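You operate a simulated robot arm through the tools that you are given. There is no shell and no other tool. Be economical: measure what you need, move in short steps, check, and stop when the job is done.

Carry out the task below with a simulated robot arm. There is one attempt and no reset: what you move stays moved.

TASK
Lap the score mark off the orange wedge with the lap block.
Fine: load it from the paste tin; once lapped it waits in the strip tray for washing; block back, purple lid on the tin.
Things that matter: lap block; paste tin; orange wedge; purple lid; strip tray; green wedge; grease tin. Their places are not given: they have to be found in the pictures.

It is judged by the outcome, as a careful person would: the job done as asked, and still so three seconds after it is handed in. It fails if anything else is knocked over, pushed out of place, dropped, spilled or broken. A push-on lid holds only when it is set on centred and level and pressed home; a screw cap is set on level and turned clockwise until tight.

THE ROBOT
A 6-joint arm with a two-finger parallel gripper, fixed in place. Base frame: the origin is at the foot of the arm, x ahead of it, y to its left, z up; the work surface is at about z = 0. Readings come in mm, rad, newtons and seconds.
With the tool pointing down near the work surface it reaches from about 140 to 580 mm from the base axis. Its first joint turns from -1.152 to 1.152 rad. Payload 2.1 kg.
The TCP is the grasp point between the finger pads, 30 mm short of the fingertips. In the tool frame z runs along the fingers and y along their closing line. The gripper opens to 94 mm. The fingers are 28 mm wide and 10 mm thick; the gripper's body (50 by 96 mm) begins 55 mm behind the TCP.
Orientation is told as [roll, pitch, yaw] about the base's x, y, z axes, in that order, counted from this pose: with the fingers straight down and closing along the base's y, the tool's x points along the base's -x, its y along +y and its z along -z.

THE INTERFACE
- The arm moves only by the tool step_arm. Its argument "series" is a list of rows, each an object (a shift or turn left out is 0, a gripper value left out holds the last) with "grip": the gripper command, from -1 (fully open) to 1 (shut), values between in proportion; "slide": the shift along the tool's x, y, z in mm, a list of three; "angular": the turn, a rotation vector about the tool's x, y, z in rad, a list of three. In form: [{"grip": grip, "slide": [x, y, z], "angular": [rx, ry, rz]}, ...]. A call has 1 to 12 rows; each row shifts and turns the commanded pose from where the row before left it, along the tool's axes as they then stand. Rows are played at 5 a second. More than 50 mm and 0.15 rad between two rows, or a gripper value outside its range, and nothing of the call is played. Where a pose cannot be reached the arm comes as near as it can. A force on the tool above 50 N (or 10 N above the force at the start of the call, whichever is more), or a blocked arm, ends the call early, and 0.2 s more pass. The fingers move at their own pace (about 72 mm/s each) and stop on an object; they squeeze with about 29 N. The grip force told is the motor's: it shows also when the fingers shut on nothing. Time passes only in rows, and 0.2 s behind the last, so rows that do not move let the fingers close. It gives the time, the measured TCP pose, the force on the tool (base axes), the opening and the grip force at its end, in the units of the frame above (readings bear some noise).
- Cameras (640 x 400 px; columns grow to the right, rows downward): "scene" is fixed at [54, -374.3, 484]; the picture's right is [0.83, -0.56, 0.00], its down [-0.32, -0.48, -0.81] and it looks along [0.45, 0.68, -0.58] (base axes); focal length 214 px, centre (320, 200). "wrist" rides on the gripper at [76, 14, -102] in the tool frame; the picture's right is [-0.18, 0.98, 0.00], its down [-0.75, -0.14, -0.64] and it looks along [-0.63, -0.12, 0.77] (tool axes); focal length 243 px, centre (320, 200).
- grab_frame(camera): a new picture of that camera. The clock stands still meanwhile.
- probe_pixels(camera, pixels): for up to 12 pixels [column, row] of the newest picture of that camera ("zoom" is the newest enlarged one), the place [x, y, z] in the base frame of the surface seen there, good to about 2 mm, but the place of the scene camera against the robot may be out by one fixed shift of up to 12 mm in any direction. The clock stands still meanwhile.
- inspect(camera, box): a new picture of the part [left, top, right, bottom] of that camera's present view, enlarged. The clock stands still meanwhile.
- close_job(): hands the job in; it is judged then, once.

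Work in short steps. Measure before you move; look again where a grasp or a placing could have gone wrong, and mend it. You have 80 turns and 46 pictures in all, those below and enlarged ones among them. Open the gripper and draw the arm clear of the work before you hand the job in, unless the task says otherwise; then end with one line.

The tools are called after "Emit:" by a JSON object that holds its "op" and its "data". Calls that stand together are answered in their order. step_arm: Moves the arm, as the interface text tells. Its arguments: {"type":"object","properties":{"series":{"type":"array","items":{"type":"object","properties":{"grip":{"type":"number"},"slide":{"type":"array","items":{"type":"number"}},"angular":{"type":"array","items":{"type":"number"}}}}}},"required":["series"]} The other tools are called the same way: grab_frame (camera) takes a picture; probe_pixels (camera, pixels) gives the place of the surface under pixels of a picture; inspect (camera, box) takes an enlarged picture of a part of a camera's view; close_job () hands the job in.

At the start:

```text
t: 0.0
tcp_pos: [319.1, 44.4, 385.5]
tool_rot: [-0.001, 0.001, 0.001]
contact_force: [-0.6, 0.5, 0.0]
opening: 94.1
finger_force: 0.1
```

scene: 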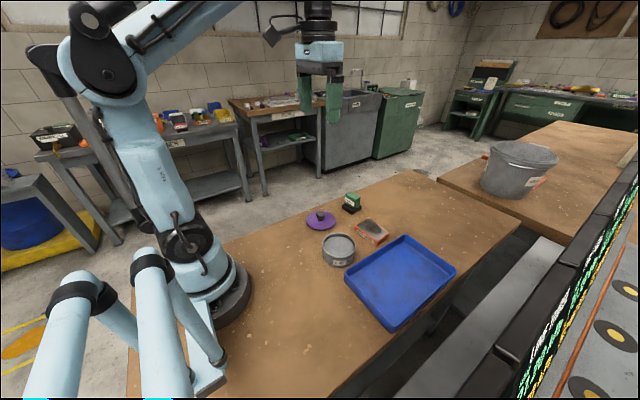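
wrist: 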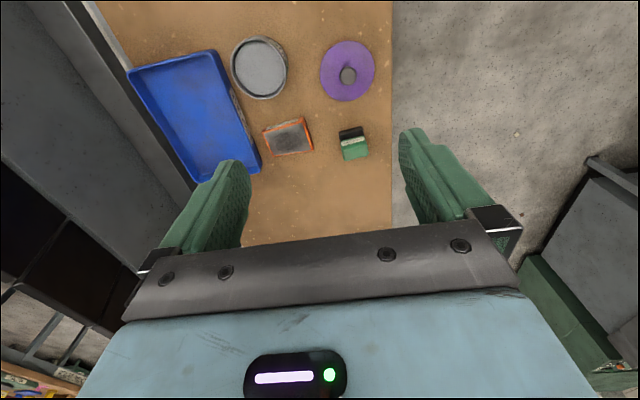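

I see a blue tray, a grey tin, a purple lid, an orange-sided part and a green/black part. I'll enlarge both views to identify them.

Emit:
{"op": "inspect", "data": {"camera": "scene", "box": [280, 170, 480, 295]}}

Emit:
{"op": "inspect", "data": {"camera": "wrist", "box": [210, 20, 402, 170]}}

```text
3.20 times, centred on (380, 232) of scene
```

zoom: 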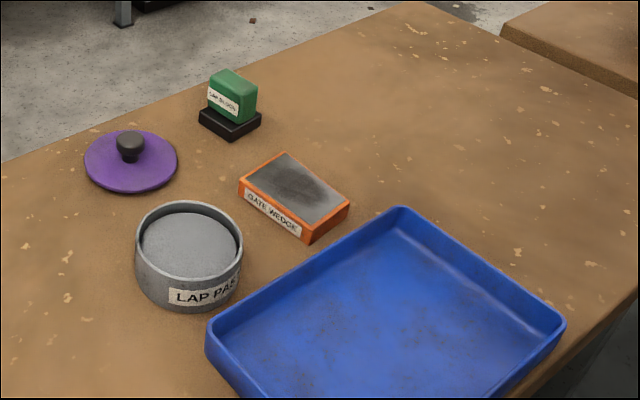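

```text
2.67 times, centred on (306, 95) of wrist
```

zoom: 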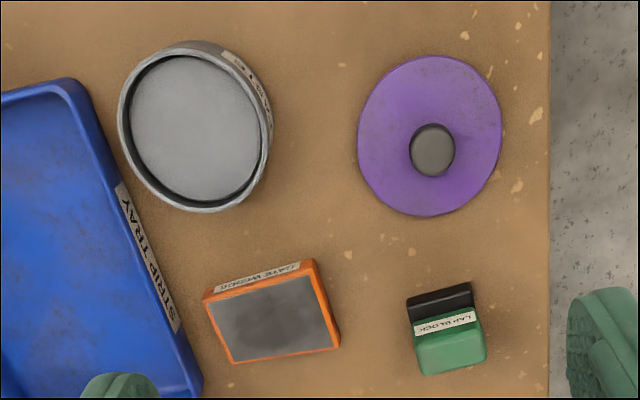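

The lap block is the green one with a black base. The wedge has a dark mark on its top, and the tin is LAP PASTE. I'll probe key points in the wrist zoom.

Emit:
{"op": "probe_pixels", "data": {"camera": "zoom", "pixels": [[195, 128], [126, 100], [270, 140], [432, 150], [430, 215], [360, 140], [498, 125], [222, 300], [300, 277], [232, 358], [333, 345], [275, 320]]}}

Emit:
{"op": "probe_pixels", "data": {"camera": "zoom", "pixels": [[410, 298], [472, 284], [414, 320], [476, 308], [417, 340], [480, 325], [424, 373], [486, 357], [450, 350], [200, 46], [190, 210], [205, 292]]}}

Emit:
{"op": "probe_pixels", "data": {"camera": "wrist", "pixels": [[130, 70], [213, 51], [258, 170], [190, 182], [180, 110], [230, 110], [218, 60], [242, 93], [348, 100], [390, 220], [130, 20], [300, 210]]}}

```text
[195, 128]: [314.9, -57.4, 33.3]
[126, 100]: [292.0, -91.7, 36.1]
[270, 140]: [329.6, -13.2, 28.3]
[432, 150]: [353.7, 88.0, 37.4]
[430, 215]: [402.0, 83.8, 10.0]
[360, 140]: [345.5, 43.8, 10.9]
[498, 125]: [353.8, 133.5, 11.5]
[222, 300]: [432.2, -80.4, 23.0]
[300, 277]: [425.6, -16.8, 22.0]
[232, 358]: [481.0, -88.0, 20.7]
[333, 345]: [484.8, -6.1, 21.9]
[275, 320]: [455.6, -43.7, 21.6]
```

```text
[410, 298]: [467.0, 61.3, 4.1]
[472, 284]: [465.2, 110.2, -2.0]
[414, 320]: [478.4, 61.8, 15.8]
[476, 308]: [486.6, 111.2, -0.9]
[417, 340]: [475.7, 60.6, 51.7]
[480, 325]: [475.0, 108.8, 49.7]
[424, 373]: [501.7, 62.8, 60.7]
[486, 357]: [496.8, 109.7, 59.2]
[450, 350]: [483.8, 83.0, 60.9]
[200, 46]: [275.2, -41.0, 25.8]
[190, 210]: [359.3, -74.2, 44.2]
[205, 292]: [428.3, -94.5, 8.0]
```

```text
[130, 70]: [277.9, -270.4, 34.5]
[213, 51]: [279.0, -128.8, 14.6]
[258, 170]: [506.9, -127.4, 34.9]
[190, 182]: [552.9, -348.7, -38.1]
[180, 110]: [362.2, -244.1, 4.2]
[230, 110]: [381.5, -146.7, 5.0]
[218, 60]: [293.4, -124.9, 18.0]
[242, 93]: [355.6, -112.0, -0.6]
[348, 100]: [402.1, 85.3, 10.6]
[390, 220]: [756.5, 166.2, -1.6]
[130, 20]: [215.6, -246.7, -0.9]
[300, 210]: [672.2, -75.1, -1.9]
```

Lap block is near (485, 85), handle top z≈60; wedge near (455, -47), top z≈22; tin near (317, -55); lid knob near (354, 88). I'll bring the wrist camera lower over the lap block for exact measures.

Emit:
{"op": "step_arm", "data": {"series": [{"grip": -1, "slide": [-7, 17, 46]}, {"slide": [-7, 17, 46]}, {"slide": [-7, 17, 46]}, {"slide": [-7, 17, 46]}, {}]}}

Emit:
{"op": "grab_frame", "data": {"camera": "wrist"}}

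```text
t: 1.2
tcp_pos: [346.8, 111.3, 201.5]
tool_rot: [0.0, 0.0, -0.002]
contact_force: [-0.3, 0.8, 0.0]
opening: 93.9
finger_force: 0.1
```

```text
41 pictures are left
```

wrist: 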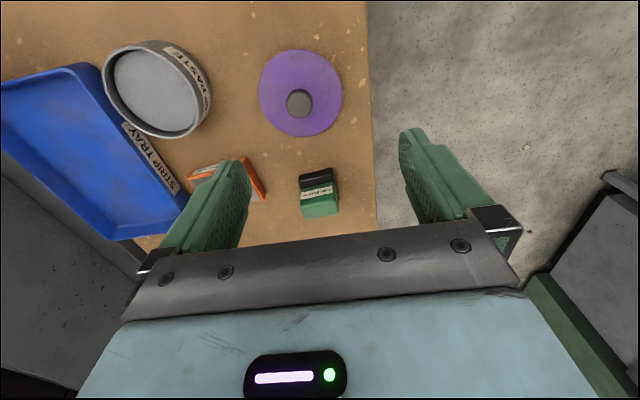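

The block sits at (320,193). Zooming and probing it.

Emit:
{"op": "inspect", "data": {"camera": "wrist", "box": [270, 155, 366, 230]}}

Emit:
{"op": "inspect", "data": {"camera": "scene", "box": [325, 180, 389, 220]}}

```text
5.33 times, centred on (318, 192) of wrist
```

zoom: 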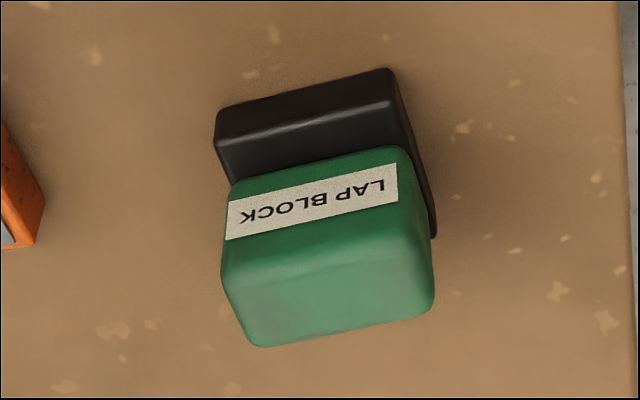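

```text
10.00 times, centred on (357, 200) of scene
```

zoom: 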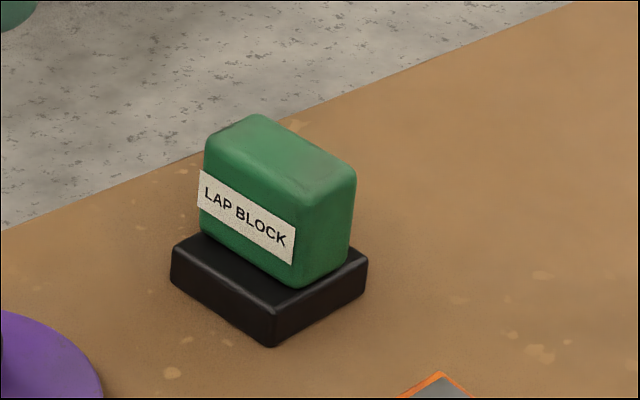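

Probing the block's handle and base corners in the wrist view.

Emit:
{"op": "probe_pixels", "data": {"camera": "wrist", "pixels": [[302, 204], [333, 198.5], [339, 212], [307.5, 218], [320, 208], [299.5, 182], [331, 174], [318, 178], [318, 192], [339.5, 199], [298.7, 178], [331, 169.5]]}}

Emit:
{"op": "probe_pixels", "data": {"camera": "zoom", "pixels": [[215, 140], [252, 120], [350, 175], [300, 200], [280, 155], [180, 245], [268, 310], [360, 262], [270, 338], [205, 230], [298, 280], [348, 245]]}}

```text
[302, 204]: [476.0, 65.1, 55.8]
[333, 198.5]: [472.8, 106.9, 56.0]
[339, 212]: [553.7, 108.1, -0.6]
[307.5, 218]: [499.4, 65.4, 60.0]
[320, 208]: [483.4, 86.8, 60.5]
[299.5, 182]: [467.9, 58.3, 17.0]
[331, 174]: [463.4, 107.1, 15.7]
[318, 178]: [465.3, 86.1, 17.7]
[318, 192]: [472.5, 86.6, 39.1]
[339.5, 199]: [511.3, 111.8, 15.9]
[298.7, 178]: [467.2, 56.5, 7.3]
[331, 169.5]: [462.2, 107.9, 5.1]
```

```text
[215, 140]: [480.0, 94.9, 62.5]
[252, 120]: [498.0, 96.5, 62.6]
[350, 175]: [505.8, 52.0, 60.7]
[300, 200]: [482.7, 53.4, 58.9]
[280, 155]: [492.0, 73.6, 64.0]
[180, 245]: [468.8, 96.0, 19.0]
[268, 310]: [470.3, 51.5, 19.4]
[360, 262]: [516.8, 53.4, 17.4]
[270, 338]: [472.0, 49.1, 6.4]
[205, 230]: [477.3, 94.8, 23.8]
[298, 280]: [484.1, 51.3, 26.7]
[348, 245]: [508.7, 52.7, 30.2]
```

Block handle centre ≈ (487.5, 86), 46 wide in y, yaw ≈ +0.085, top z≈61, base top z≈17. Moving above it at z≈130 and turning to match.

Emit:
{"op": "step_arm", "data": {"series": [{"grip": -1, "slide": [-35.2, -6.3, 18]}, {"slide": [-35.2, -6.3, 18]}, {"slide": [-35.2, -6.3, 18]}, {"slide": [-35.2, -6.3, 18]}, {"angular": [0, 0, -0.085]}, {}]}}

Emit:
{"op": "grab_frame", "data": {"camera": "wrist"}}

```text
t: 2.6
tcp_pos: [490.4, 86.7, 129.6]
tool_rot: [-0.001, 0.0, 0.085]
contact_force: [-0.1, -0.1, -0.2]
opening: 94.1
finger_force: 0.0
```

```text
38 pictures are left
```

wrist: 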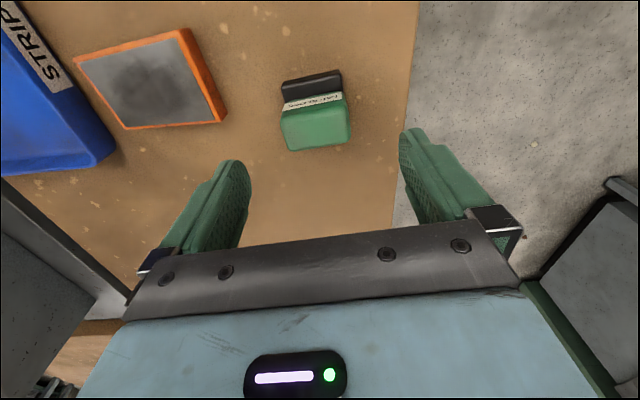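

Aligned view; probing the handle again from here, plus the wedge which is now well visible.

Emit:
{"op": "probe_pixels", "data": {"camera": "wrist", "pixels": [[283, 118], [346, 102], [286, 148], [350, 139], [315, 128], [283, 95], [341, 80], [312, 90], [280, 130], [350, 118], [315, 146], [312, 103]]}}

Emit:
{"op": "probe_pixels", "data": {"camera": "wrist", "pixels": [[78, 62], [184, 35], [122, 126], [216, 117], [150, 85], [185, 32], [226, 108], [73, 58], [180, 75], [110, 95], [15, 175], [105, 165]]}}

```text
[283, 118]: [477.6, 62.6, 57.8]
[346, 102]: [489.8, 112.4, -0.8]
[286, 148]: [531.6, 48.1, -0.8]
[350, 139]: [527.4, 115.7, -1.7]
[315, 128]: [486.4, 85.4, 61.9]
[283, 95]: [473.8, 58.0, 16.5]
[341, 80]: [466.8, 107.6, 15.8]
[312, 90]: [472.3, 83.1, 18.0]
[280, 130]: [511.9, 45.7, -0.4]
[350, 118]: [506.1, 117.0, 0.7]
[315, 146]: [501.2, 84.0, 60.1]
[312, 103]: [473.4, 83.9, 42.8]
```

```text
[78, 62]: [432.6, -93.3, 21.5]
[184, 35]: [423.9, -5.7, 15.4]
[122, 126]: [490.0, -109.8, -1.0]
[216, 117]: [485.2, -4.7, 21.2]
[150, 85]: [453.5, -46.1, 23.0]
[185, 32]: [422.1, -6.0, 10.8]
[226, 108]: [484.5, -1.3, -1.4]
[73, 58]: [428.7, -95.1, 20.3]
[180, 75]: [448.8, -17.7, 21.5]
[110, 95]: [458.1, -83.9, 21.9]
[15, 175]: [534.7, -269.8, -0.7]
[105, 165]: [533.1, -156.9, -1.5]
```

Handle centre ≈ (488, 85.5). Descending to TCP z≈52 with a small correction.

Emit:
{"op": "step_arm", "data": {"series": [{"grip": -1, "slide": [1.5, -1, 30]}, {"slide": [0, 0, 30]}, {"slide": [0, 0, 17]}, {}]}}

```text
t: 3.6
tcp_pos: [486.9, 85.5, 50.0]
tool_rot: [-0.001, 0.001, 0.084]
contact_force: [-0.4, 0.2, -0.6]
opening: 93.9
finger_force: 0.0
```

Over the handle, with no contact. Closing the gripper.

Emit:
{"op": "step_arm", "data": {"series": [{"grip": 1}, {"grip": 1}, {"grip": 1}, {"grip": 1}]}}

Emit:
{"op": "inspect", "data": {"camera": "scene", "box": [300, 150, 428, 230]}}

```text
t: 4.6
tcp_pos: [487.3, 86.0, 51.5]
tool_rot: [-0.001, 0.001, 0.083]
contact_force: [0.2, -0.5, 0.1]
opening: 56.0
finger_force: 29.5
```

```text
5.00 times, centred on (364, 190) of scene
```

zoom: 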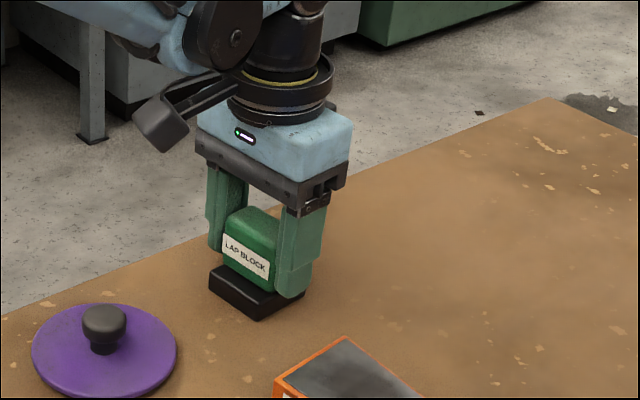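

Gripped (opening 56, 29.5 N). Lifting and checking the hold from the wrist.

Emit:
{"op": "step_arm", "data": {"series": [{"grip": 1, "slide": [0, 0, -20]}, {"slide": [0, 0, -40]}, {"slide": [0, 0, -20]}, {}]}}

Emit:
{"op": "grab_frame", "data": {"camera": "wrist"}}

Emit:
{"op": "inspect", "data": {"camera": "scene", "box": [300, 150, 460, 290]}}

```text
t: 5.6
tcp_pos: [488.0, 85.9, 131.3]
tool_rot: [0.0, -0.002, 0.084]
contact_force: [0.2, 0.9, -3.1]
opening: 56.2
finger_force: 29.2
```

```text
36 pictures are left
```

wrist: 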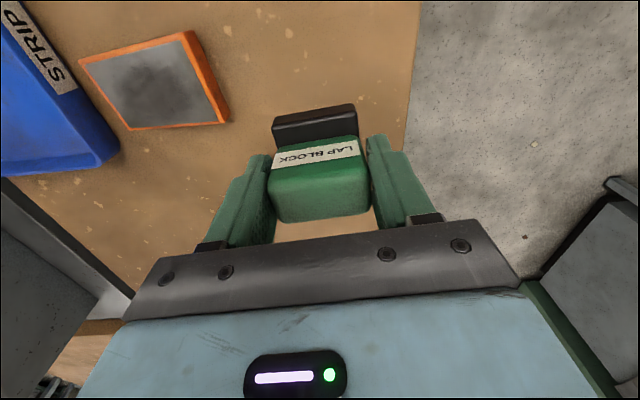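

```text
2.86 times, centred on (380, 220) of scene
```

zoom: 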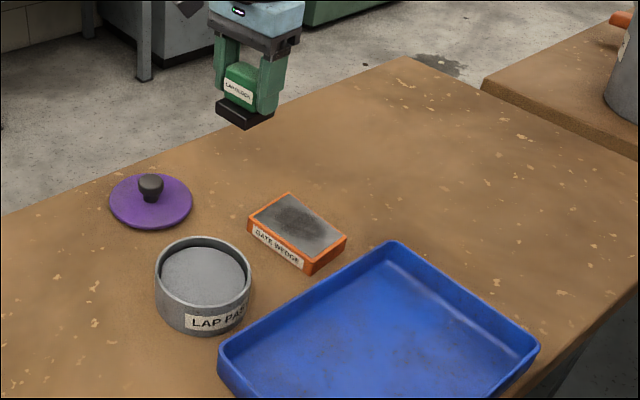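

Held firmly and level. Turning back to yaw 0 and moving to a vantage point near the tin to measure it and the wedge.

Emit:
{"op": "step_arm", "data": {"series": [{"grip": 1, "angular": [0, 0, 0.084]}, {"slide": [43, -17.7, -10]}, {"slide": [43, -17.7, -10]}, {"slide": [43, -17.7, -10]}, {"slide": [43, -17.7, -10]}, {"slide": [43, -17.7, -10]}, {"slide": [43, -17.7, -10]}, {}, {}]}}

Emit:
{"op": "grab_frame", "data": {"camera": "wrist"}}

```text
t: 7.6
tcp_pos: [231.6, -21.2, 193.6]
tool_rot: [-0.001, 0.001, 0.0]
contact_force: [0.5, 0.4, -3.3]
opening: 56.3
finger_force: 29.2
```

```text
34 pictures are left
```

wrist: 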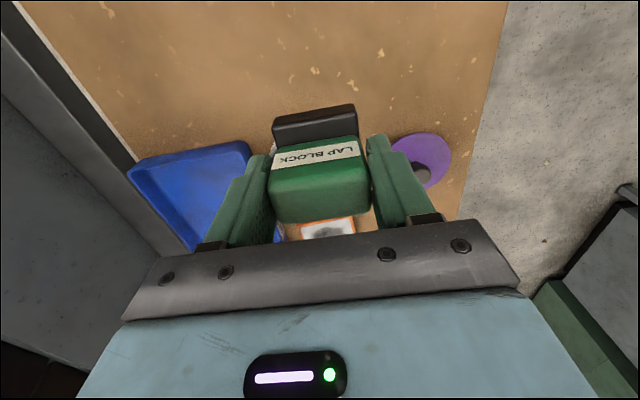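

The block hides the tin here. Shifting 130 mm forward so the tin appears at the top of the picture.

Emit:
{"op": "step_arm", "data": {"series": [{"grip": 1, "slide": [-43, -10, 0]}, {"slide": [-43, -10, 0]}, {"slide": [-43, -10, 0]}, {}]}}

Emit:
{"op": "grab_frame", "data": {"camera": "wrist"}}

```text
t: 8.6
tcp_pos: [361.4, -52.8, 192.4]
tool_rot: [0.001, -0.002, 0.0]
contact_force: [1.3, 1.1, -3.5]
opening: 56.2
finger_force: 28.3
```

```text
33 pictures are left
```

wrist: 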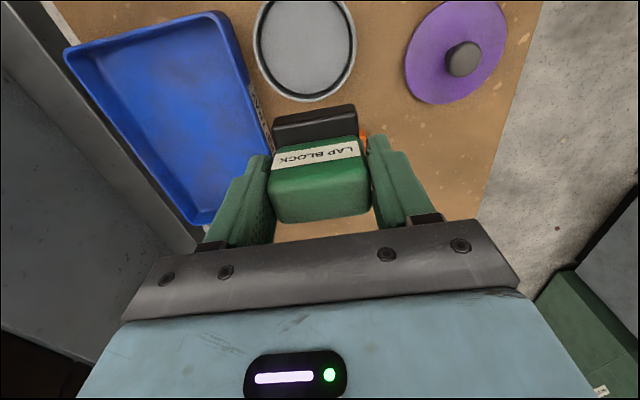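

Tin now visible at (303,48). Probing its rim, paste, the lid and the tray.

Emit:
{"op": "probe_pixels", "data": {"camera": "wrist", "pixels": [[253, 45], [257, 45], [353, 45], [357, 45], [270, 87], [338, 87], [308, 101], [308, 95], [303, 45], [330, 70], [275, 65], [275, 10]]}}

Emit:
{"op": "probe_pixels", "data": {"camera": "wrist", "pixels": [[463, 53], [407, 60], [506, 30], [436, 103], [475, 3], [470, 95], [66, 55], [215, 13], [195, 222], [268, 140], [150, 100], [205, 150]]}}

```text
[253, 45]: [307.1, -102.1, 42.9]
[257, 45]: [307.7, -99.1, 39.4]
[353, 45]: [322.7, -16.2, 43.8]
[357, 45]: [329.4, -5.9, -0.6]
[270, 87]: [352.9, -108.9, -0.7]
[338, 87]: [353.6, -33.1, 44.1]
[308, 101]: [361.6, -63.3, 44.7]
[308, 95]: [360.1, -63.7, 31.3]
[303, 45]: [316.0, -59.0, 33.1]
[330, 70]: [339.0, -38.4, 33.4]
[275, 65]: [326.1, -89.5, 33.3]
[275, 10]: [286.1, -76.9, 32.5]
```

```text
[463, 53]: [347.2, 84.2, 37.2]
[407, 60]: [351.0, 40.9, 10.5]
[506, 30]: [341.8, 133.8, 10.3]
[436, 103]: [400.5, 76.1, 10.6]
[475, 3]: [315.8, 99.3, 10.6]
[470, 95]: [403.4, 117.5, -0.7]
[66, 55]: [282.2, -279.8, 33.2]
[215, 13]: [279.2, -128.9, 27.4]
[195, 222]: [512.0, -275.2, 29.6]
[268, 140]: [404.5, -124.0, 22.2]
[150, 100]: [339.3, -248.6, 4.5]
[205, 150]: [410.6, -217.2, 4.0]
```

Tin centre ≈ (317.5, -59.5), rim z≈44, inner radius ≈ 41, paste at z≈33. The block (50×46) fits. Moving over it and down to just above the paste.

Emit:
{"op": "step_arm", "data": {"series": [{"grip": 1, "slide": [44, -6.7, 0]}, {}, {"slide": [0, 0, 40]}, {"slide": [0, 0, 40]}, {"slide": [0, 0, 16]}, {}]}}

Emit:
{"op": "inspect", "data": {"camera": "scene", "box": [290, 180, 418, 290]}}

```text
t: 10.0
tcp_pos: [315.3, -58.2, 95.8]
tool_rot: [0.001, -0.001, 0.0]
contact_force: [-0.3, -0.8, -2.8]
opening: 56.1
finger_force: 29.5
```

```text
3.64 times, centred on (354, 235) of scene
```

zoom: 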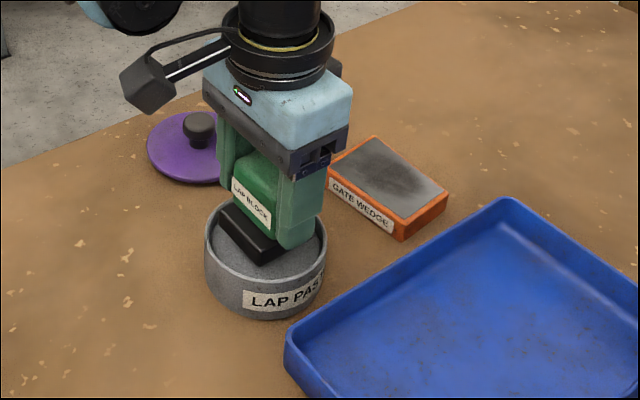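

Centred within the rim. Lowering in small steps until light contact with the paste.

Emit:
{"op": "step_arm", "data": {"series": [{"grip": 1, "slide": [-1.5, -1, 5]}, {"slide": [0, 0, 3]}, {"slide": [0, 0, 2]}, {"slide": [0, 0, 1]}, {}]}}

```text
t: 11.2
tcp_pos: [316.2, -58.7, 86.3]
tool_rot: [-0.001, -0.001, -0.002]
contact_force: [0.5, -0.2, -3.1]
opening: 56.0
finger_force: 28.9
```

Emit:
{"op": "step_arm", "data": {"series": [{"grip": 1, "slide": [0, 0, 1]}, {"slide": [0, 0, 1]}, {"slide": [0, 0, 1]}, {}]}}

```text
t: 12.2
tcp_pos: [315.4, -56.8, 81.8]
tool_rot: [0.0, 0.0, 0.001]
contact_force: [0.4, -7.4, 19.1]
opening: 56.2
finger_force: 28.9
```

Firm contact (≈22 N) with the paste. Lifting out and checking the face.

Emit:
{"op": "step_arm", "data": {"series": [{"grip": 1}, {"slide": [0, 0, -3]}, {"slide": [0, 0, -20]}, {"slide": [0, 0, -40]}, {"slide": [0, 0, -20]}, {}]}}

Emit:
{"op": "inspect", "data": {"camera": "scene", "box": [290, 150, 418, 290]}}

Emit:
{"op": "inspect", "data": {"camera": "wrist", "box": [180, 80, 460, 255]}}

```text
t: 13.6
tcp_pos: [314.3, -58.7, 165.0]
tool_rot: [-0.001, 0.002, 0.002]
contact_force: [0.4, -0.5, -3.3]
opening: 56.4
finger_force: 28.7
```

```text
2.86 times, centred on (354, 220) of scene
```

zoom: 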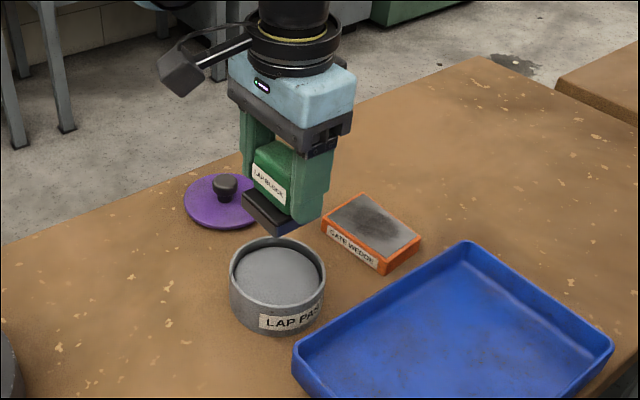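

```text
2.29 times, centred on (320, 168) of wrist
```

zoom: 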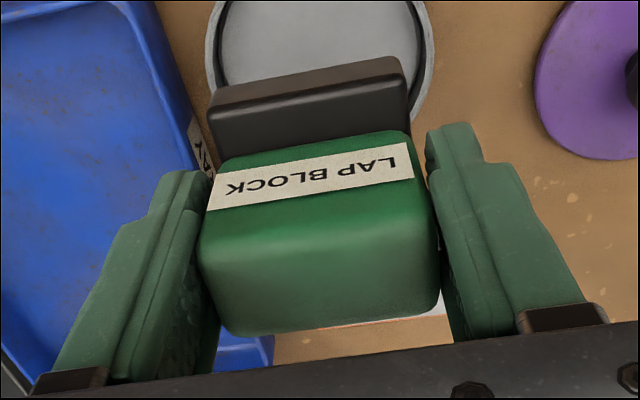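

Block out of the tin, paste surface clear. Moving over the wedge mark (455.5, -45), turning to its yaw ≈ +0.08, and lowering to just above its face (z≈22).

Emit:
{"op": "step_arm", "data": {"series": [{"grip": 1, "slide": [-47, 4.5, 0]}, {"slide": [-47, 4.5, 0]}, {"slide": [-47, 4.5, 0]}, {"angular": [0, 0, -0.08]}, {"slide": [0, 0, 40]}, {"slide": [0, 0, 40]}, {}]}}

Emit:
{"op": "inspect", "data": {"camera": "scene", "box": [310, 150, 438, 270]}}

```text
t: 15.2
tcp_pos: [457.7, -43.4, 85.3]
tool_rot: [0.0, -0.001, 0.081]
contact_force: [0.0, -0.9, -3.0]
opening: 56.2
finger_force: 28.7
```

```text
3.33 times, centred on (374, 210) of scene
```

zoom: 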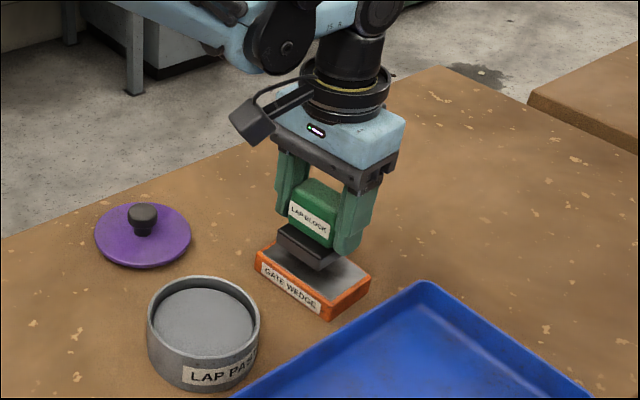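

Block is over the wedge face. Lowering gently to contact.

Emit:
{"op": "step_arm", "data": {"series": [{"grip": 1, "slide": [0, 0, 5]}, {"slide": [0, 0, 3]}, {"slide": [0, 0, 2]}, {"slide": [0, 0, 1.5]}, {}]}}

```text
t: 16.4
tcp_pos: [457.9, -44.5, 74.7]
tool_rot: [0.0, 0.001, 0.08]
contact_force: [-0.2, -0.7, -2.7]
opening: 56.3
finger_force: 29.3
```

Emit:
{"op": "step_arm", "data": {"series": [{"grip": 1, "slide": [0, 0, 1]}, {"slide": [0, 0, 1]}, {"slide": [0, 0, 0.7]}, {}]}}

```text
t: 17.4
tcp_pos: [456.6, -44.1, 70.5]
tool_rot: [0.0, 0.0, 0.08]
contact_force: [0.9, -0.6, -3.2]
opening: 56.3
finger_force: 29.2
```

Emit:
{"op": "step_arm", "data": {"series": [{"grip": 1, "slide": [0, 0, 0.7]}, {"slide": [0, 0, 0.7]}, {}]}}

```text
t: 18.2
tcp_pos: [456.7, -44.4, 68.6]
tool_rot: [0.0, -0.001, 0.08]
contact_force: [-3.7, 0.0, 19.8]
opening: 56.3
finger_force: 29.0
```

Contact (≈23 N). Stroking the block back and forth along the wedge.

Emit:
{"op": "step_arm", "data": {"series": [{"grip": 1, "slide": [0, 6, 0]}, {"slide": [0, 6, 0]}, {"slide": [0, -6, 0]}, {"slide": [0, -6, 0]}, {"slide": [0, -6, 0]}, {"slide": [0, -6, 0]}, {"slide": [0, 6, 0]}, {"slide": [0, 6, 0]}, {}]}}

```text
t: 20.2
tcp_pos: [455.2, -44.5, 69.4]
tool_rot: [0.0, 0.0, 0.08]
contact_force: [0.5, -1.6, 2.7]
opening: 55.8
finger_force: 28.9
```

Force has eased to ≈6 N. Checking how the mark looks.

Emit:
{"op": "inspect", "data": {"camera": "scene", "box": [340, 190, 420, 260]}}

```text
5.71 times, centred on (380, 225) of scene
```

zoom: 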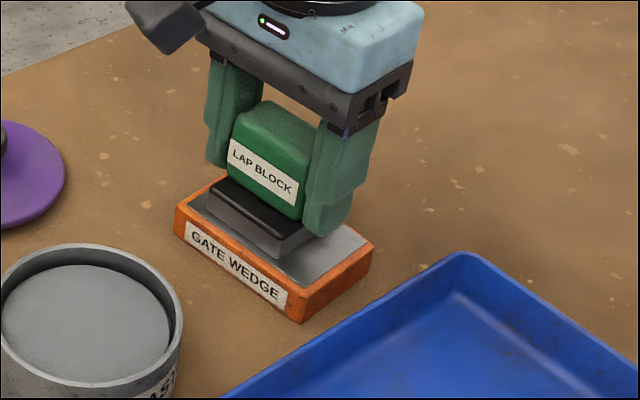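

The mark already seems gone on the exposed right end. A second round with a touch more pressure and wider coverage, then lifting to look.

Emit:
{"op": "step_arm", "data": {"series": [{"grip": 1, "slide": [0, 0, 0.4]}, {"slide": [5, 7, 0]}, {"slide": [0, 7, 0]}, {"slide": [0, -7, 0]}, {"slide": [0, -7, 0]}, {"slide": [0, -7, 0]}, {"slide": [0, -7, 0]}, {"slide": [-10, 0, 0]}, {"slide": [0, 7, 0]}, {"slide": [0, 7, 0]}, {"slide": [0, 7, 0]}, {"slide": [5, -7, 0]}]}}

Emit:
{"op": "step_arm", "data": {"series": [{"grip": 1, "slide": [0, 0, -3]}, {"slide": [0, 0, -20]}, {"slide": [0, 0, -40]}, {"slide": [0, 0, -20]}, {}]}}

Emit:
{"op": "inspect", "data": {"camera": "scene", "box": [340, 170, 420, 260]}}

```text
t: 22.8
tcp_pos: [456.5, -44.9, 69.5]
tool_rot: [-0.001, 0.002, 0.081]
contact_force: [0.4, -0.4, -3.3]
opening: 56.2
finger_force: 28.9
```

```text
t: 24.0
tcp_pos: [456.8, -45.7, 153.1]
tool_rot: [-0.002, 0.0, 0.081]
contact_force: [-0.2, -0.7, -3.7]
opening: 56.1
finger_force: 28.1
```

```text
4.44 times, centred on (380, 215) of scene
```

zoom: 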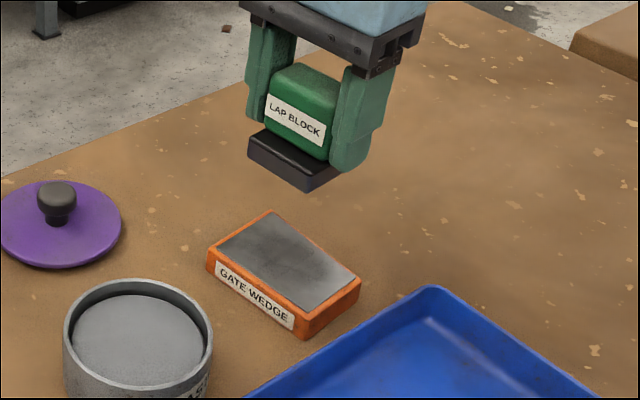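

Much fainter; zooming to see whether some mark remains.

Emit:
{"op": "inspect", "data": {"camera": "scene", "box": [356, 212, 404, 248]}}

```text
11.11 times, centred on (380, 230) of scene
```

zoom: 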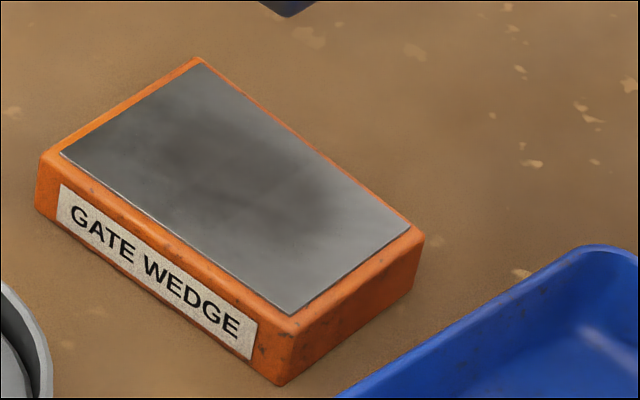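

Mark is lighter but still present, and the last reading showed contact had been lost. Lapping again with proper pressure, checking force along the way.

Emit:
{"op": "step_arm", "data": {"series": [{"grip": 1, "slide": [0, 0, 40]}, {"slide": [0, 0, 38]}, {"slide": [0, 0, 4]}, {"slide": [0, 0, 1]}, {"slide": [0, 0, 0.7]}, {}]}}

```text
t: 25.4
tcp_pos: [456.8, -44.6, 69.3]
tool_rot: [0.001, 0.0, 0.079]
contact_force: [-0.6, 0.6, -2.9]
opening: 56.1
finger_force: 28.8
```

Emit:
{"op": "step_arm", "data": {"series": [{"grip": 1, "slide": [0, 0, 0.7]}, {"slide": [0, 0, 0.5]}, {}]}}

```text
t: 26.2
tcp_pos: [456.0, -45.3, 67.1]
tool_rot: [0.0, 0.0, 0.079]
contact_force: [-2.9, -5.3, 18.8]
opening: 56.3
finger_force: 29.3
```

Contact ≈22 N. Long strokes now.

Emit:
{"op": "step_arm", "data": {"series": [{"grip": 1, "slide": [0, 8, 0]}, {"slide": [0, 8, 0]}, {"slide": [0, -8, 0]}, {"slide": [0, -8, 0]}, {"slide": [0, -8, 0]}, {"slide": [0, -8, 0]}, {"slide": [0, 8, 0]}, {"slide": [0, 8, 0]}]}}

```text
t: 28.0
tcp_pos: [456.1, -45.6, 67.7]
tool_rot: [-0.001, 0.001, 0.078]
contact_force: [1.3, -5.7, 12.9]
opening: 56.3
finger_force: 28.4
```

Force still ≈16 N. Another set, with side offsets across the face.

Emit:
{"op": "step_arm", "data": {"series": [{"grip": 1, "slide": [0, 0, 0.2]}, {"slide": [4, 8, 0]}, {"slide": [0, 6, 0]}, {"slide": [0, -8, 0]}, {"slide": [0, -8, 0]}, {"slide": [0, -8, 0]}, {"slide": [0, -6, 0]}, {"slide": [-8, 0, 0]}, {"slide": [0, 8, 0]}, {"slide": [0, 8, 0]}, {"slide": [0, 8, 0]}, {"slide": [4, -8, 0]}]}}

Emit:
{"op": "step_arm", "data": {"series": [{"grip": 1, "slide": [0, 8, 0]}, {"slide": [0, 8, 0]}, {"slide": [0, -8, 0]}, {"slide": [0, -8, 0]}, {"slide": [0, -8, 0]}, {"slide": [0, -8, 0]}, {"slide": [0, 8, 0]}, {"slide": [0, 8, 0]}]}}

```text
t: 30.6
tcp_pos: [455.6, -44.6, 66.9]
tool_rot: [0.0, -0.001, 0.081]
contact_force: [-0.5, -0.2, -3.7]
opening: 56.4
finger_force: 28.9
```

```text
t: 32.4
tcp_pos: [457.0, -44.9, 67.7]
tool_rot: [-0.002, 0.0, 0.077]
contact_force: [1.4, -7.0, 16.7]
opening: 56.1
finger_force: 28.8
```

Lifting to inspect the face.

Emit:
{"op": "step_arm", "data": {"series": [{"grip": 1, "slide": [0, 0, -3]}, {"slide": [0, 0, -20]}, {"slide": [0, 0, -40]}, {"slide": [0, 0, -20]}, {}]}}

Emit:
{"op": "inspect", "data": {"camera": "scene", "box": [356, 212, 404, 248]}}

Emit:
{"op": "inspect", "data": {"camera": "wrist", "box": [180, 80, 460, 255]}}

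```text
t: 33.6
tcp_pos: [455.9, -42.7, 150.9]
tool_rot: [0.0, 0.001, 0.08]
contact_force: [-0.3, -0.2, -2.6]
opening: 56.3
finger_force: 29.3
```

```text
11.11 times, centred on (380, 230) of scene
```

zoom: 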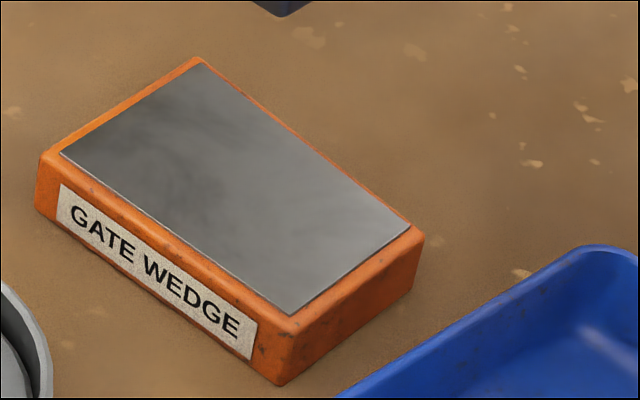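

```text
2.29 times, centred on (320, 168) of wrist
```

zoom: 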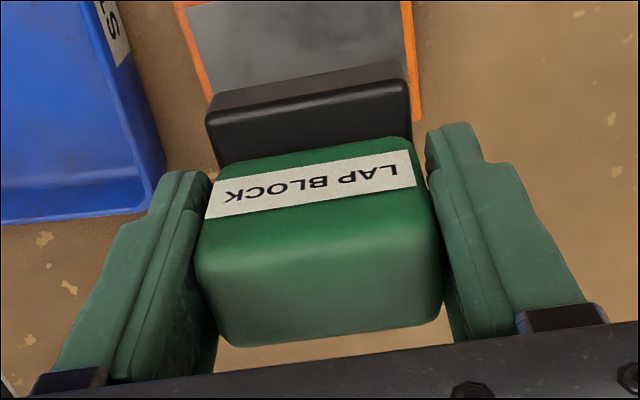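

Nearly gone, with faint shading left toward the +y/near side. One more round there to be sure.

Emit:
{"op": "step_arm", "data": {"series": [{"grip": 1, "slide": [0, 4, 40]}, {"slide": [0, 0, 38]}, {"slide": [0, 0, 4]}, {"slide": [0, 0, 1]}, {"slide": [0, 0, 0.3]}, {}]}}

```text
t: 35.0
tcp_pos: [457.0, -40.8, 68.0]
tool_rot: [-0.001, 0.0, 0.081]
contact_force: [0.0, 0.7, -1.6]
opening: 56.3
finger_force: 28.9
```

Emit:
{"op": "step_arm", "data": {"series": [{"grip": 1, "slide": [0, 0, 0.6]}, {"slide": [0, 8, 0]}, {"slide": [0, -8, 0]}, {"slide": [0, -8, 0]}, {"slide": [0, -8, 0]}, {"slide": [0, 8, 0]}, {"slide": [0, 8, 0]}]}}

```text
t: 36.6
tcp_pos: [455.0, -40.7, 66.5]
tool_rot: [-0.001, 0.0, 0.081]
contact_force: [1.0, -5.3, 13.7]
opening: 56.3
finger_force: 28.9
```

Emit:
{"op": "step_arm", "data": {"series": [{"grip": 1, "slide": [5, 0, 0]}, {"slide": [0, 8, 0]}, {"slide": [0, -8, 0]}, {"slide": [0, -8, 0]}, {"slide": [0, -8, 0]}, {"slide": [0, -6, 0]}, {"slide": [0, 8, 0]}, {"slide": [0, 8, 0]}, {"slide": [0, 6, 0]}, {"slide": [-5, 0, 0]}]}}

Emit:
{"op": "step_arm", "data": {"series": [{"grip": 1, "slide": [-5, 0, 0]}, {"slide": [0, 8, 0]}, {"slide": [0, -8, 0]}, {"slide": [0, -8, 0]}, {"slide": [0, -8, 0]}, {"slide": [0, -6, 0]}, {"slide": [0, 8, 0]}, {"slide": [0, 8, 0]}, {"slide": [0, 6, 0]}, {"slide": [5, 0, 0]}]}}

Emit:
{"op": "step_arm", "data": {"series": [{"grip": 1, "slide": [0, 0, -3]}, {"slide": [0, 0, -20]}, {"slide": [0, 0, -40]}, {"slide": [0, 0, -20]}, {}]}}

Emit:
{"op": "inspect", "data": {"camera": "scene", "box": [356, 212, 404, 248]}}

```text
t: 38.8
tcp_pos: [455.9, -40.1, 66.7]
tool_rot: [0.001, 0.0, 0.082]
contact_force: [0.2, -0.1, -2.1]
opening: 56.2
finger_force: 29.1
```

```text
t: 41.0
tcp_pos: [454.0, -39.8, 66.4]
tool_rot: [0.001, 0.0, 0.081]
contact_force: [0.0, 0.4, -2.0]
opening: 56.1
finger_force: 28.7
```

```text
t: 42.2
tcp_pos: [456.6, -40.4, 148.1]
tool_rot: [-0.002, 0.001, 0.081]
contact_force: [-0.7, -0.2, -2.9]
opening: 56.2
finger_force: 29.2
```

```text
11.11 times, centred on (380, 230) of scene
```

zoom: 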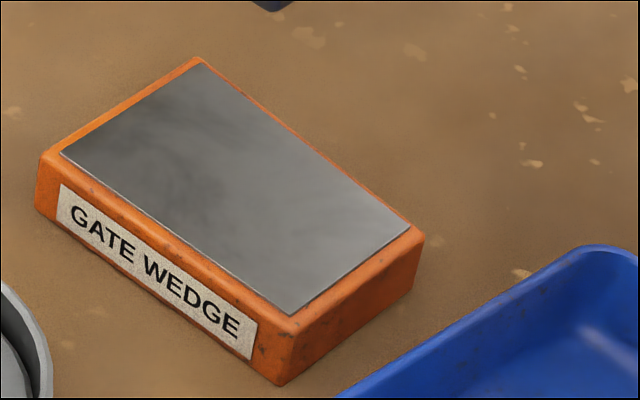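

No further change, so the face is clean. Returning the block to its place at (487.3, 86).

Emit:
{"op": "step_arm", "data": {"series": [{"grip": 1, "slide": [-13.7, 41.2, 0]}, {"slide": [-13.7, 41.2, 0]}, {"slide": [-13.6, 41.1, 0]}, {}, {"slide": [0, 0, 40]}, {"slide": [0, 0, 40]}, {"slide": [0, 0, 12]}, {}]}}

```text
t: 44.0
tcp_pos: [485.9, 85.8, 58.5]
tool_rot: [0.0, -0.001, 0.081]
contact_force: [-0.2, 0.2, -3.1]
opening: 55.9
finger_force: 28.7
```

Emit:
{"op": "step_arm", "data": {"series": [{"grip": 1, "slide": [0, 0, 5]}, {"slide": [0, 0, 2]}, {"slide": [0, 0, 1]}, {}]}}

```text
t: 45.0
tcp_pos: [487.7, 87.5, 48.7]
tool_rot: [-0.001, -0.001, 0.081]
contact_force: [-0.8, 0.1, -2.9]
opening: 55.9
finger_force: 29.1
```

Emit:
{"op": "step_arm", "data": {"series": [{"grip": 1, "slide": [0, 0, 0.8]}, {"slide": [0, 0, 0.8]}, {}]}}

```text
t: 45.8
tcp_pos: [487.6, 85.6, 47.8]
tool_rot: [-0.001, -0.001, 0.081]
contact_force: [-0.5, -0.1, -3.1]
opening: 56.2
finger_force: 29.2
```

Emit:
{"op": "step_arm", "data": {"series": [{"grip": 1, "slide": [0, 0, 0.8]}, {"slide": [0, 0, 0.7]}, {}]}}

```text
t: 46.6
tcp_pos: [486.6, 85.9, 46.9]
tool_rot: [0.001, 0.0, 0.08]
contact_force: [-0.5, 0.4, -3.2]
opening: 56.3
finger_force: 29.0
```

Emit:
{"op": "step_arm", "data": {"series": [{"grip": 1, "slide": [0, 0, 0.7]}, {"slide": [0, 0, 0.5]}, {}]}}

Emit:
{"op": "inspect", "data": {"camera": "scene", "box": [320, 170, 400, 220]}}

```text
t: 47.4
tcp_pos: [487.4, 85.7, 44.9]
tool_rot: [0.0, 0.0, 0.08]
contact_force: [-0.2, -0.1, -3.2]
opening: 56.1
finger_force: 29.0
```

```text
8.00 times, centred on (360, 195) of scene
```

zoom: 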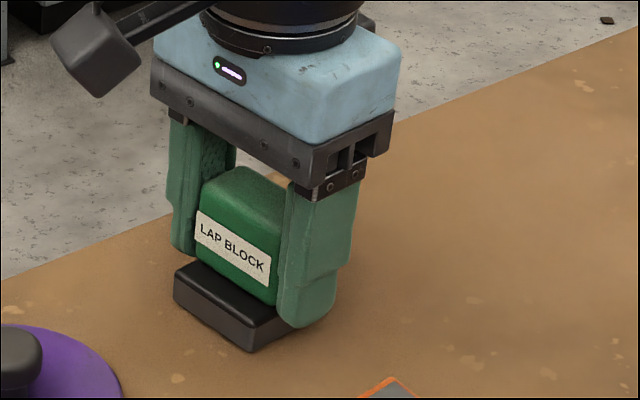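

Almost on the table; stepping down further until contact.

Emit:
{"op": "step_arm", "data": {"series": [{"grip": 1, "slide": [0, 0, 0.6]}, {"slide": [0, 0, 0.6]}, {}]}}

```text
t: 48.2
tcp_pos: [487.1, 85.8, 44.1]
tool_rot: [0.001, 0.001, 0.079]
contact_force: [-2.2, 3.0, 9.9]
opening: 56.3
finger_force: 28.9
```

Contact made. Releasing and rising, then turning to the wedge.

Emit:
{"op": "step_arm", "data": {"series": [{"grip": -1}, {}, {}, {"slide": [0, 0, -30]}, {"slide": [0, 0, -45]}, {"slide": [0, 0, -45]}, {}]}}

Emit:
{"op": "grab_frame", "data": {"camera": "wrist"}}

```text
t: 49.8
tcp_pos: [487.1, 87.1, 165.2]
tool_rot: [0.0, -0.002, 0.08]
contact_force: [0.3, 0.9, 0.2]
opening: 94.2
finger_force: 0.0
```

```text
21 pictures are left
```

wrist: 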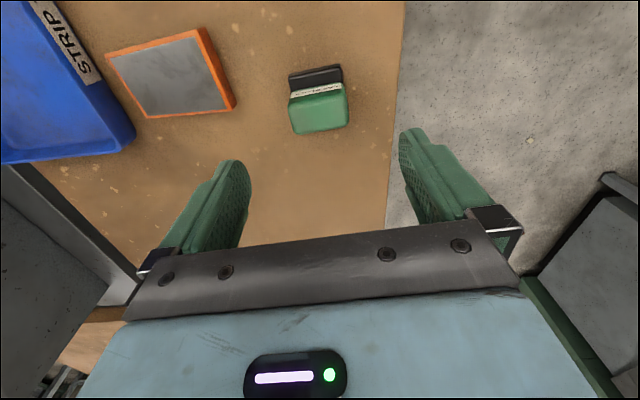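

Block stands back in place. Probing the wedge's edges for the grasp, and the tray.

Emit:
{"op": "probe_pixels", "data": {"camera": "wrist", "pixels": [[110, 58], [199, 33], [150, 114], [226, 105], [155, 45], [190, 111], [128, 87], [214, 70], [170, 78], [205, 29], [236, 100], [155, 42]]}}

Emit:
{"op": "probe_pixels", "data": {"camera": "wrist", "pixels": [[15, 150], [130, 138], [100, 85], [20, 50], [50, 100], [90, 90], [75, 60], [110, 150], [60, 20], [100, 140], [30, 5], [5, 100]]}}

```text
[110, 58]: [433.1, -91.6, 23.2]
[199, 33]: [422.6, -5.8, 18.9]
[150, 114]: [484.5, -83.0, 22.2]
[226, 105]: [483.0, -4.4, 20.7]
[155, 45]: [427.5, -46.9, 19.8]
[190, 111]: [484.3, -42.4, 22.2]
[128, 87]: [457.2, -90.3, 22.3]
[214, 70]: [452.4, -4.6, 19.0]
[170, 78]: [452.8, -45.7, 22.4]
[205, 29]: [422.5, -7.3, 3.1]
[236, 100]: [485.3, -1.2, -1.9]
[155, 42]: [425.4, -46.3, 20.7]
```

```text
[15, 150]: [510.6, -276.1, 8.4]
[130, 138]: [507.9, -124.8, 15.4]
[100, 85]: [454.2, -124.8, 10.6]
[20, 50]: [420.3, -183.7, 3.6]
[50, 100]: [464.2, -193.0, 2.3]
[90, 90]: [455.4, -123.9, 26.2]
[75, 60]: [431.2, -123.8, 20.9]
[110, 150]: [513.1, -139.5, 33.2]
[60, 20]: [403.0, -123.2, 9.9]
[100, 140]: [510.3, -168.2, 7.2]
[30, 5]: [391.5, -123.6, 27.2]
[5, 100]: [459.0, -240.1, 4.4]
```

Wedge centre ≈ (455.5, -47), ~60 wide in x, yaw ≈ 0.08, top 22. Turning the tool -90° so it closes across the 60 mm width.

Emit:
{"op": "step_arm", "data": {"series": [{"grip": -1, "angular": [0, 0, 0.143]}, {"angular": [0, 0, 0.143]}, {"angular": [0, 0, 0.143]}, {"angular": [0, 0, 0.143]}, {"angular": [0, 0, 0.143]}, {"angular": [0, 0, 0.143]}, {"angular": [0, 0, 0.143]}, {"angular": [0, 0, 0.143]}, {"angular": [0, 0, 0.143]}, {"angular": [0, 0, 0.143]}, {"angular": [0, 0, 0.141]}, {}]}}

```text
t: 52.4
tcp_pos: [486.9, 86.3, 164.8]
tool_rot: [0.0, 0.001, -1.492]
contact_force: [-0.1, 0.0, 0.2]
opening: 93.9
finger_force: 0.0
```

Turned. Moving over the wedge and taking a look.

Emit:
{"op": "step_arm", "data": {"series": [{"grip": -1, "slide": [-43.5, -13.9, 0]}, {"slide": [-43.5, -13.9, 0]}, {"slide": [-43.4, -14, 0]}, {"slide": [0, 0, 40]}, {}]}}

Emit:
{"op": "grab_frame", "data": {"camera": "wrist"}}

```text
t: 53.6
tcp_pos: [456.8, -45.9, 126.8]
tool_rot: [0.002, -0.001, -1.49]
contact_force: [-0.5, 0.5, -0.3]
opening: 94.0
finger_force: 0.1
```

```text
20 pictures are left
```

wrist: 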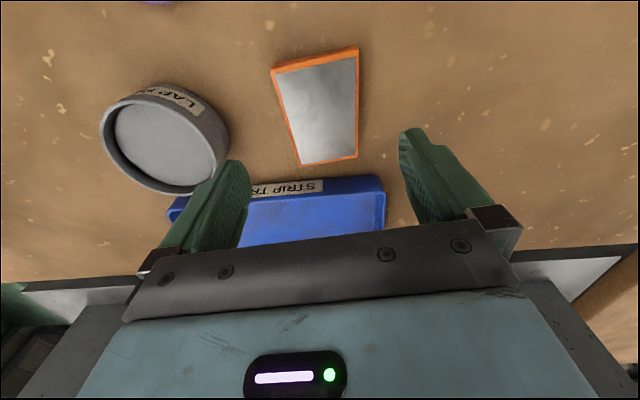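

The wedge tapers slightly but is centred between the fingers. Descending to TCP z≈34 and closing.

Emit:
{"op": "step_arm", "data": {"series": [{"grip": -1, "slide": [0, 0, 45]}, {"slide": [0, 0, 35]}, {"slide": [0, 0, 11.5]}, {}, {"grip": 1}, {"grip": 1}, {"grip": 1}]}}

```text
t: 55.2
tcp_pos: [454.3, -47.4, 34.2]
tool_rot: [-0.002, 0.001, -1.49]
contact_force: [0.5, 0.0, 0.5]
opening: 69.8
finger_force: 29.1
```

Gripped. Lifting straight up and checking.

Emit:
{"op": "step_arm", "data": {"series": [{"grip": 1, "slide": [0, 0, -10]}, {"slide": [0, 0, -30]}, {"slide": [0, 0, -40]}, {"slide": [0, 0, -20]}, {}]}}

Emit:
{"op": "grab_frame", "data": {"camera": "wrist"}}

```text
t: 56.4
tcp_pos: [455.0, -48.5, 131.8]
tool_rot: [0.0, 0.001, -1.492]
contact_force: [-0.7, 0.2, -5.7]
opening: 69.6
finger_force: 29.2
```

```text
19 pictures are left
```

wrist: 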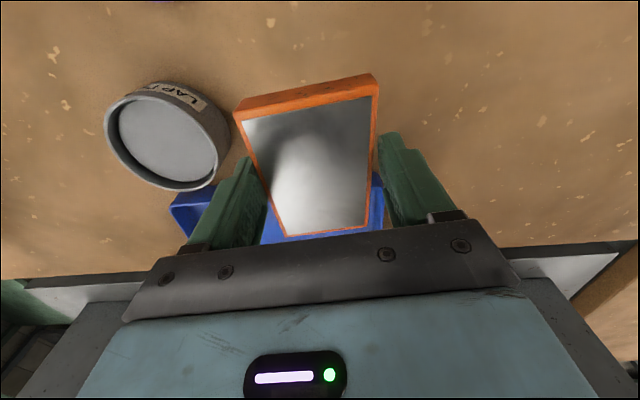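

Wedge held level. Moving over the tray centre (400, -202) and lowering to near the floor.

Emit:
{"op": "step_arm", "data": {"series": [{"grip": 1, "slide": [-37.2, -16.7, 0]}, {"slide": [-37.2, -16.7, 0]}, {"slide": [-37.2, -16.7, 0]}, {"slide": [-37.2, -16.7, 0]}, {}, {"slide": [0, 0, 40]}, {"slide": [0, 0, 40]}, {"slide": [0, 0, 6]}, {}]}}

Emit:
{"op": "inspect", "data": {"camera": "scene", "box": [330, 190, 470, 330]}}

```text
t: 58.4
tcp_pos: [400.3, -202.1, 44.3]
tool_rot: [0.0, 0.0, -1.491]
contact_force: [0.7, 0.2, -6.9]
opening: 69.6
finger_force: 28.9
```

```text
2.86 times, centred on (400, 260) of scene
```

zoom: 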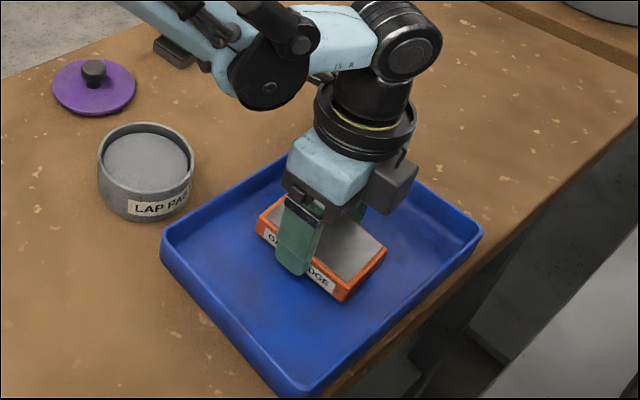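

Inside the tray, just above the floor. Lowering to contact.

Emit:
{"op": "step_arm", "data": {"series": [{"grip": 1, "slide": [0, 0, 3]}, {"slide": [0, 0, 1.5]}, {"slide": [0, 0, 1]}, {}]}}

```text
t: 59.4
tcp_pos: [401.4, -201.8, 40.5]
tool_rot: [0.0, 0.001, -1.49]
contact_force: [-0.7, 0.1, -6.0]
opening: 69.9
finger_force: 29.5
```

Emit:
{"op": "step_arm", "data": {"series": [{"grip": 1, "slide": [0, 0, 1]}, {"slide": [0, 0, 0.7]}, {}]}}

```text
t: 60.2
tcp_pos: [400.6, -201.3, 39.1]
tool_rot: [0.0, -0.001, -1.492]
contact_force: [0.0, 0.2, -7.2]
opening: 69.7
finger_force: 29.4
```

Emit:
{"op": "step_arm", "data": {"series": [{"grip": 1, "slide": [0, 0, 0.8]}, {"slide": [0, 0, 0.7]}, {}]}}

```text
t: 61.0
tcp_pos: [400.6, -202.8, 36.9]
tool_rot: [0.0, 0.001, -1.49]
contact_force: [-0.5, -2.2, 5.0]
opening: 69.3
finger_force: 28.8
```

Touched down. Releasing, rising, and moving over the lid.

Emit:
{"op": "step_arm", "data": {"series": [{"grip": -1}, {}, {}, {"slide": [0, 0, -30]}, {"slide": [0, 0, -48]}, {"slide": [0, 0, -48]}, {}]}}

Emit:
{"op": "step_arm", "data": {"series": [{"grip": -1, "slide": [48.7, -4.6, 0]}, {"slide": [48.7, -4.6, 0]}, {"slide": [48.7, -4.6, 0]}, {"slide": [48.7, -4.6, 0]}, {"slide": [48.7, -4.6, 0]}, {"slide": [48.5, -4.6, 0]}, {}, {}]}}

Emit:
{"op": "grab_frame", "data": {"camera": "wrist"}}

Emit:
{"op": "grab_frame", "data": {"camera": "scene"}}

```text
t: 62.6
tcp_pos: [401.0, -201.1, 163.7]
tool_rot: [-0.001, -0.001, -1.49]
contact_force: [0.2, 0.3, 0.1]
opening: 94.1
finger_force: 0.0
```

```text
t: 64.4
tcp_pos: [348.4, 88.5, 164.6]
tool_rot: [0.001, -0.001, -1.489]
contact_force: [-0.8, 0.6, -0.8]
opening: 94.0
finger_force: 0.1
```

```text
17 pictures are left
```

wrist: 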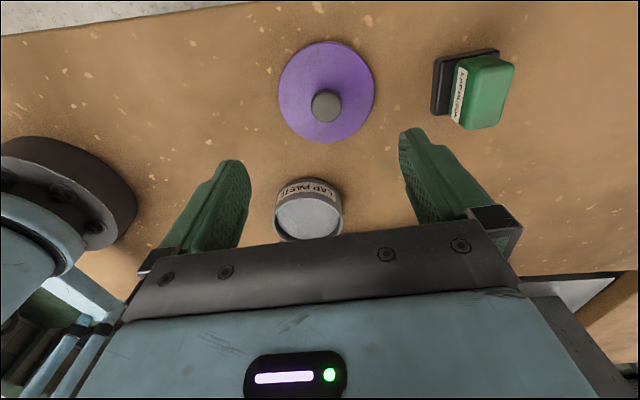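

```text
16 pictures are left
```

scene: 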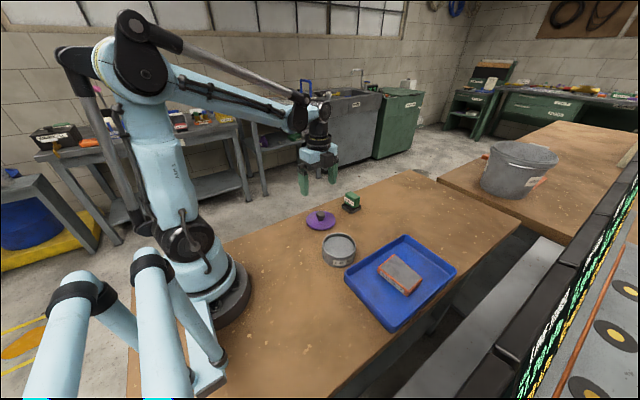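

Wedge in tray, block in place. Probing lid edge and knob.

Emit:
{"op": "probe_pixels", "data": {"camera": "wrist", "pixels": [[326, 106], [313, 106], [340, 105], [326, 92], [326, 119], [281, 90], [372, 85], [324, 44], [326, 140], [290, 65], [362, 62], [295, 125]]}}

Emit:
{"op": "inspect", "data": {"camera": "wrist", "box": [260, 30, 392, 150]}}

```text
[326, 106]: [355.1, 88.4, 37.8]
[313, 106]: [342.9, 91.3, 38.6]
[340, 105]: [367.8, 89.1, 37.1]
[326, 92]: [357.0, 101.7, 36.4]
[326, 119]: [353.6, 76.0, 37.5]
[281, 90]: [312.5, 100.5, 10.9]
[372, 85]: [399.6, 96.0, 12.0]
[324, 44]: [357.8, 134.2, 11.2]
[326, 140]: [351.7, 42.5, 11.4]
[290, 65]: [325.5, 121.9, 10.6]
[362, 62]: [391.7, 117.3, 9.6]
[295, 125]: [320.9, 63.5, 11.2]
```

```text
3.33 times, centred on (326, 90) of wrist
```

zoom: 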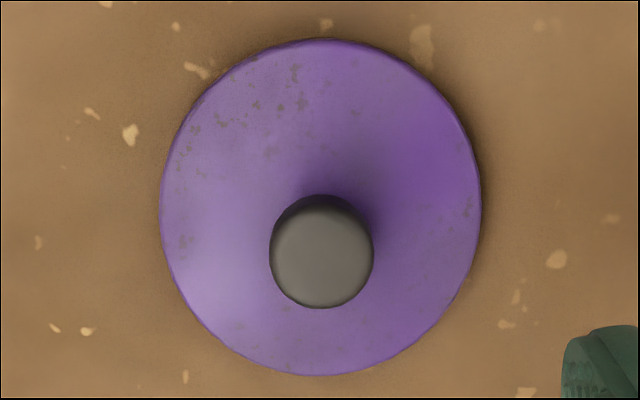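

Knob at (355.2, 88.7), radius ≈13, lid concentric, plate at z≈11. Moving over it and partly down.

Emit:
{"op": "step_arm", "data": {"series": [{"grip": -1, "slide": [-0.3, 6, 40]}, {"slide": [0, 0, 40]}, {}]}}

Emit:
{"op": "step_arm", "data": {"series": [{"grip": -0.3}]}}

Emit:
{"op": "step_arm", "data": {"series": [{"grip": -0.3}]}}

```text
t: 65.2
tcp_pos: [355.6, 91.1, 82.9]
tool_rot: [0.0, 0.001, -1.491]
contact_force: [0.4, -0.7, 0.5]
opening: 93.8
finger_force: 0.1
```

```text
t: 65.6
tcp_pos: [357.1, 90.8, 82.9]
tool_rot: [-0.001, 0.002, -1.491]
contact_force: [-0.4, 0.4, 0.1]
opening: 60.9
finger_force: 0.0
```

```text
t: 66.0
tcp_pos: [355.7, 90.7, 83.5]
tool_rot: [0.0, 0.0, -1.49]
contact_force: [0.0, 0.2, 0.5]
opening: 61.0
finger_force: 0.0
```

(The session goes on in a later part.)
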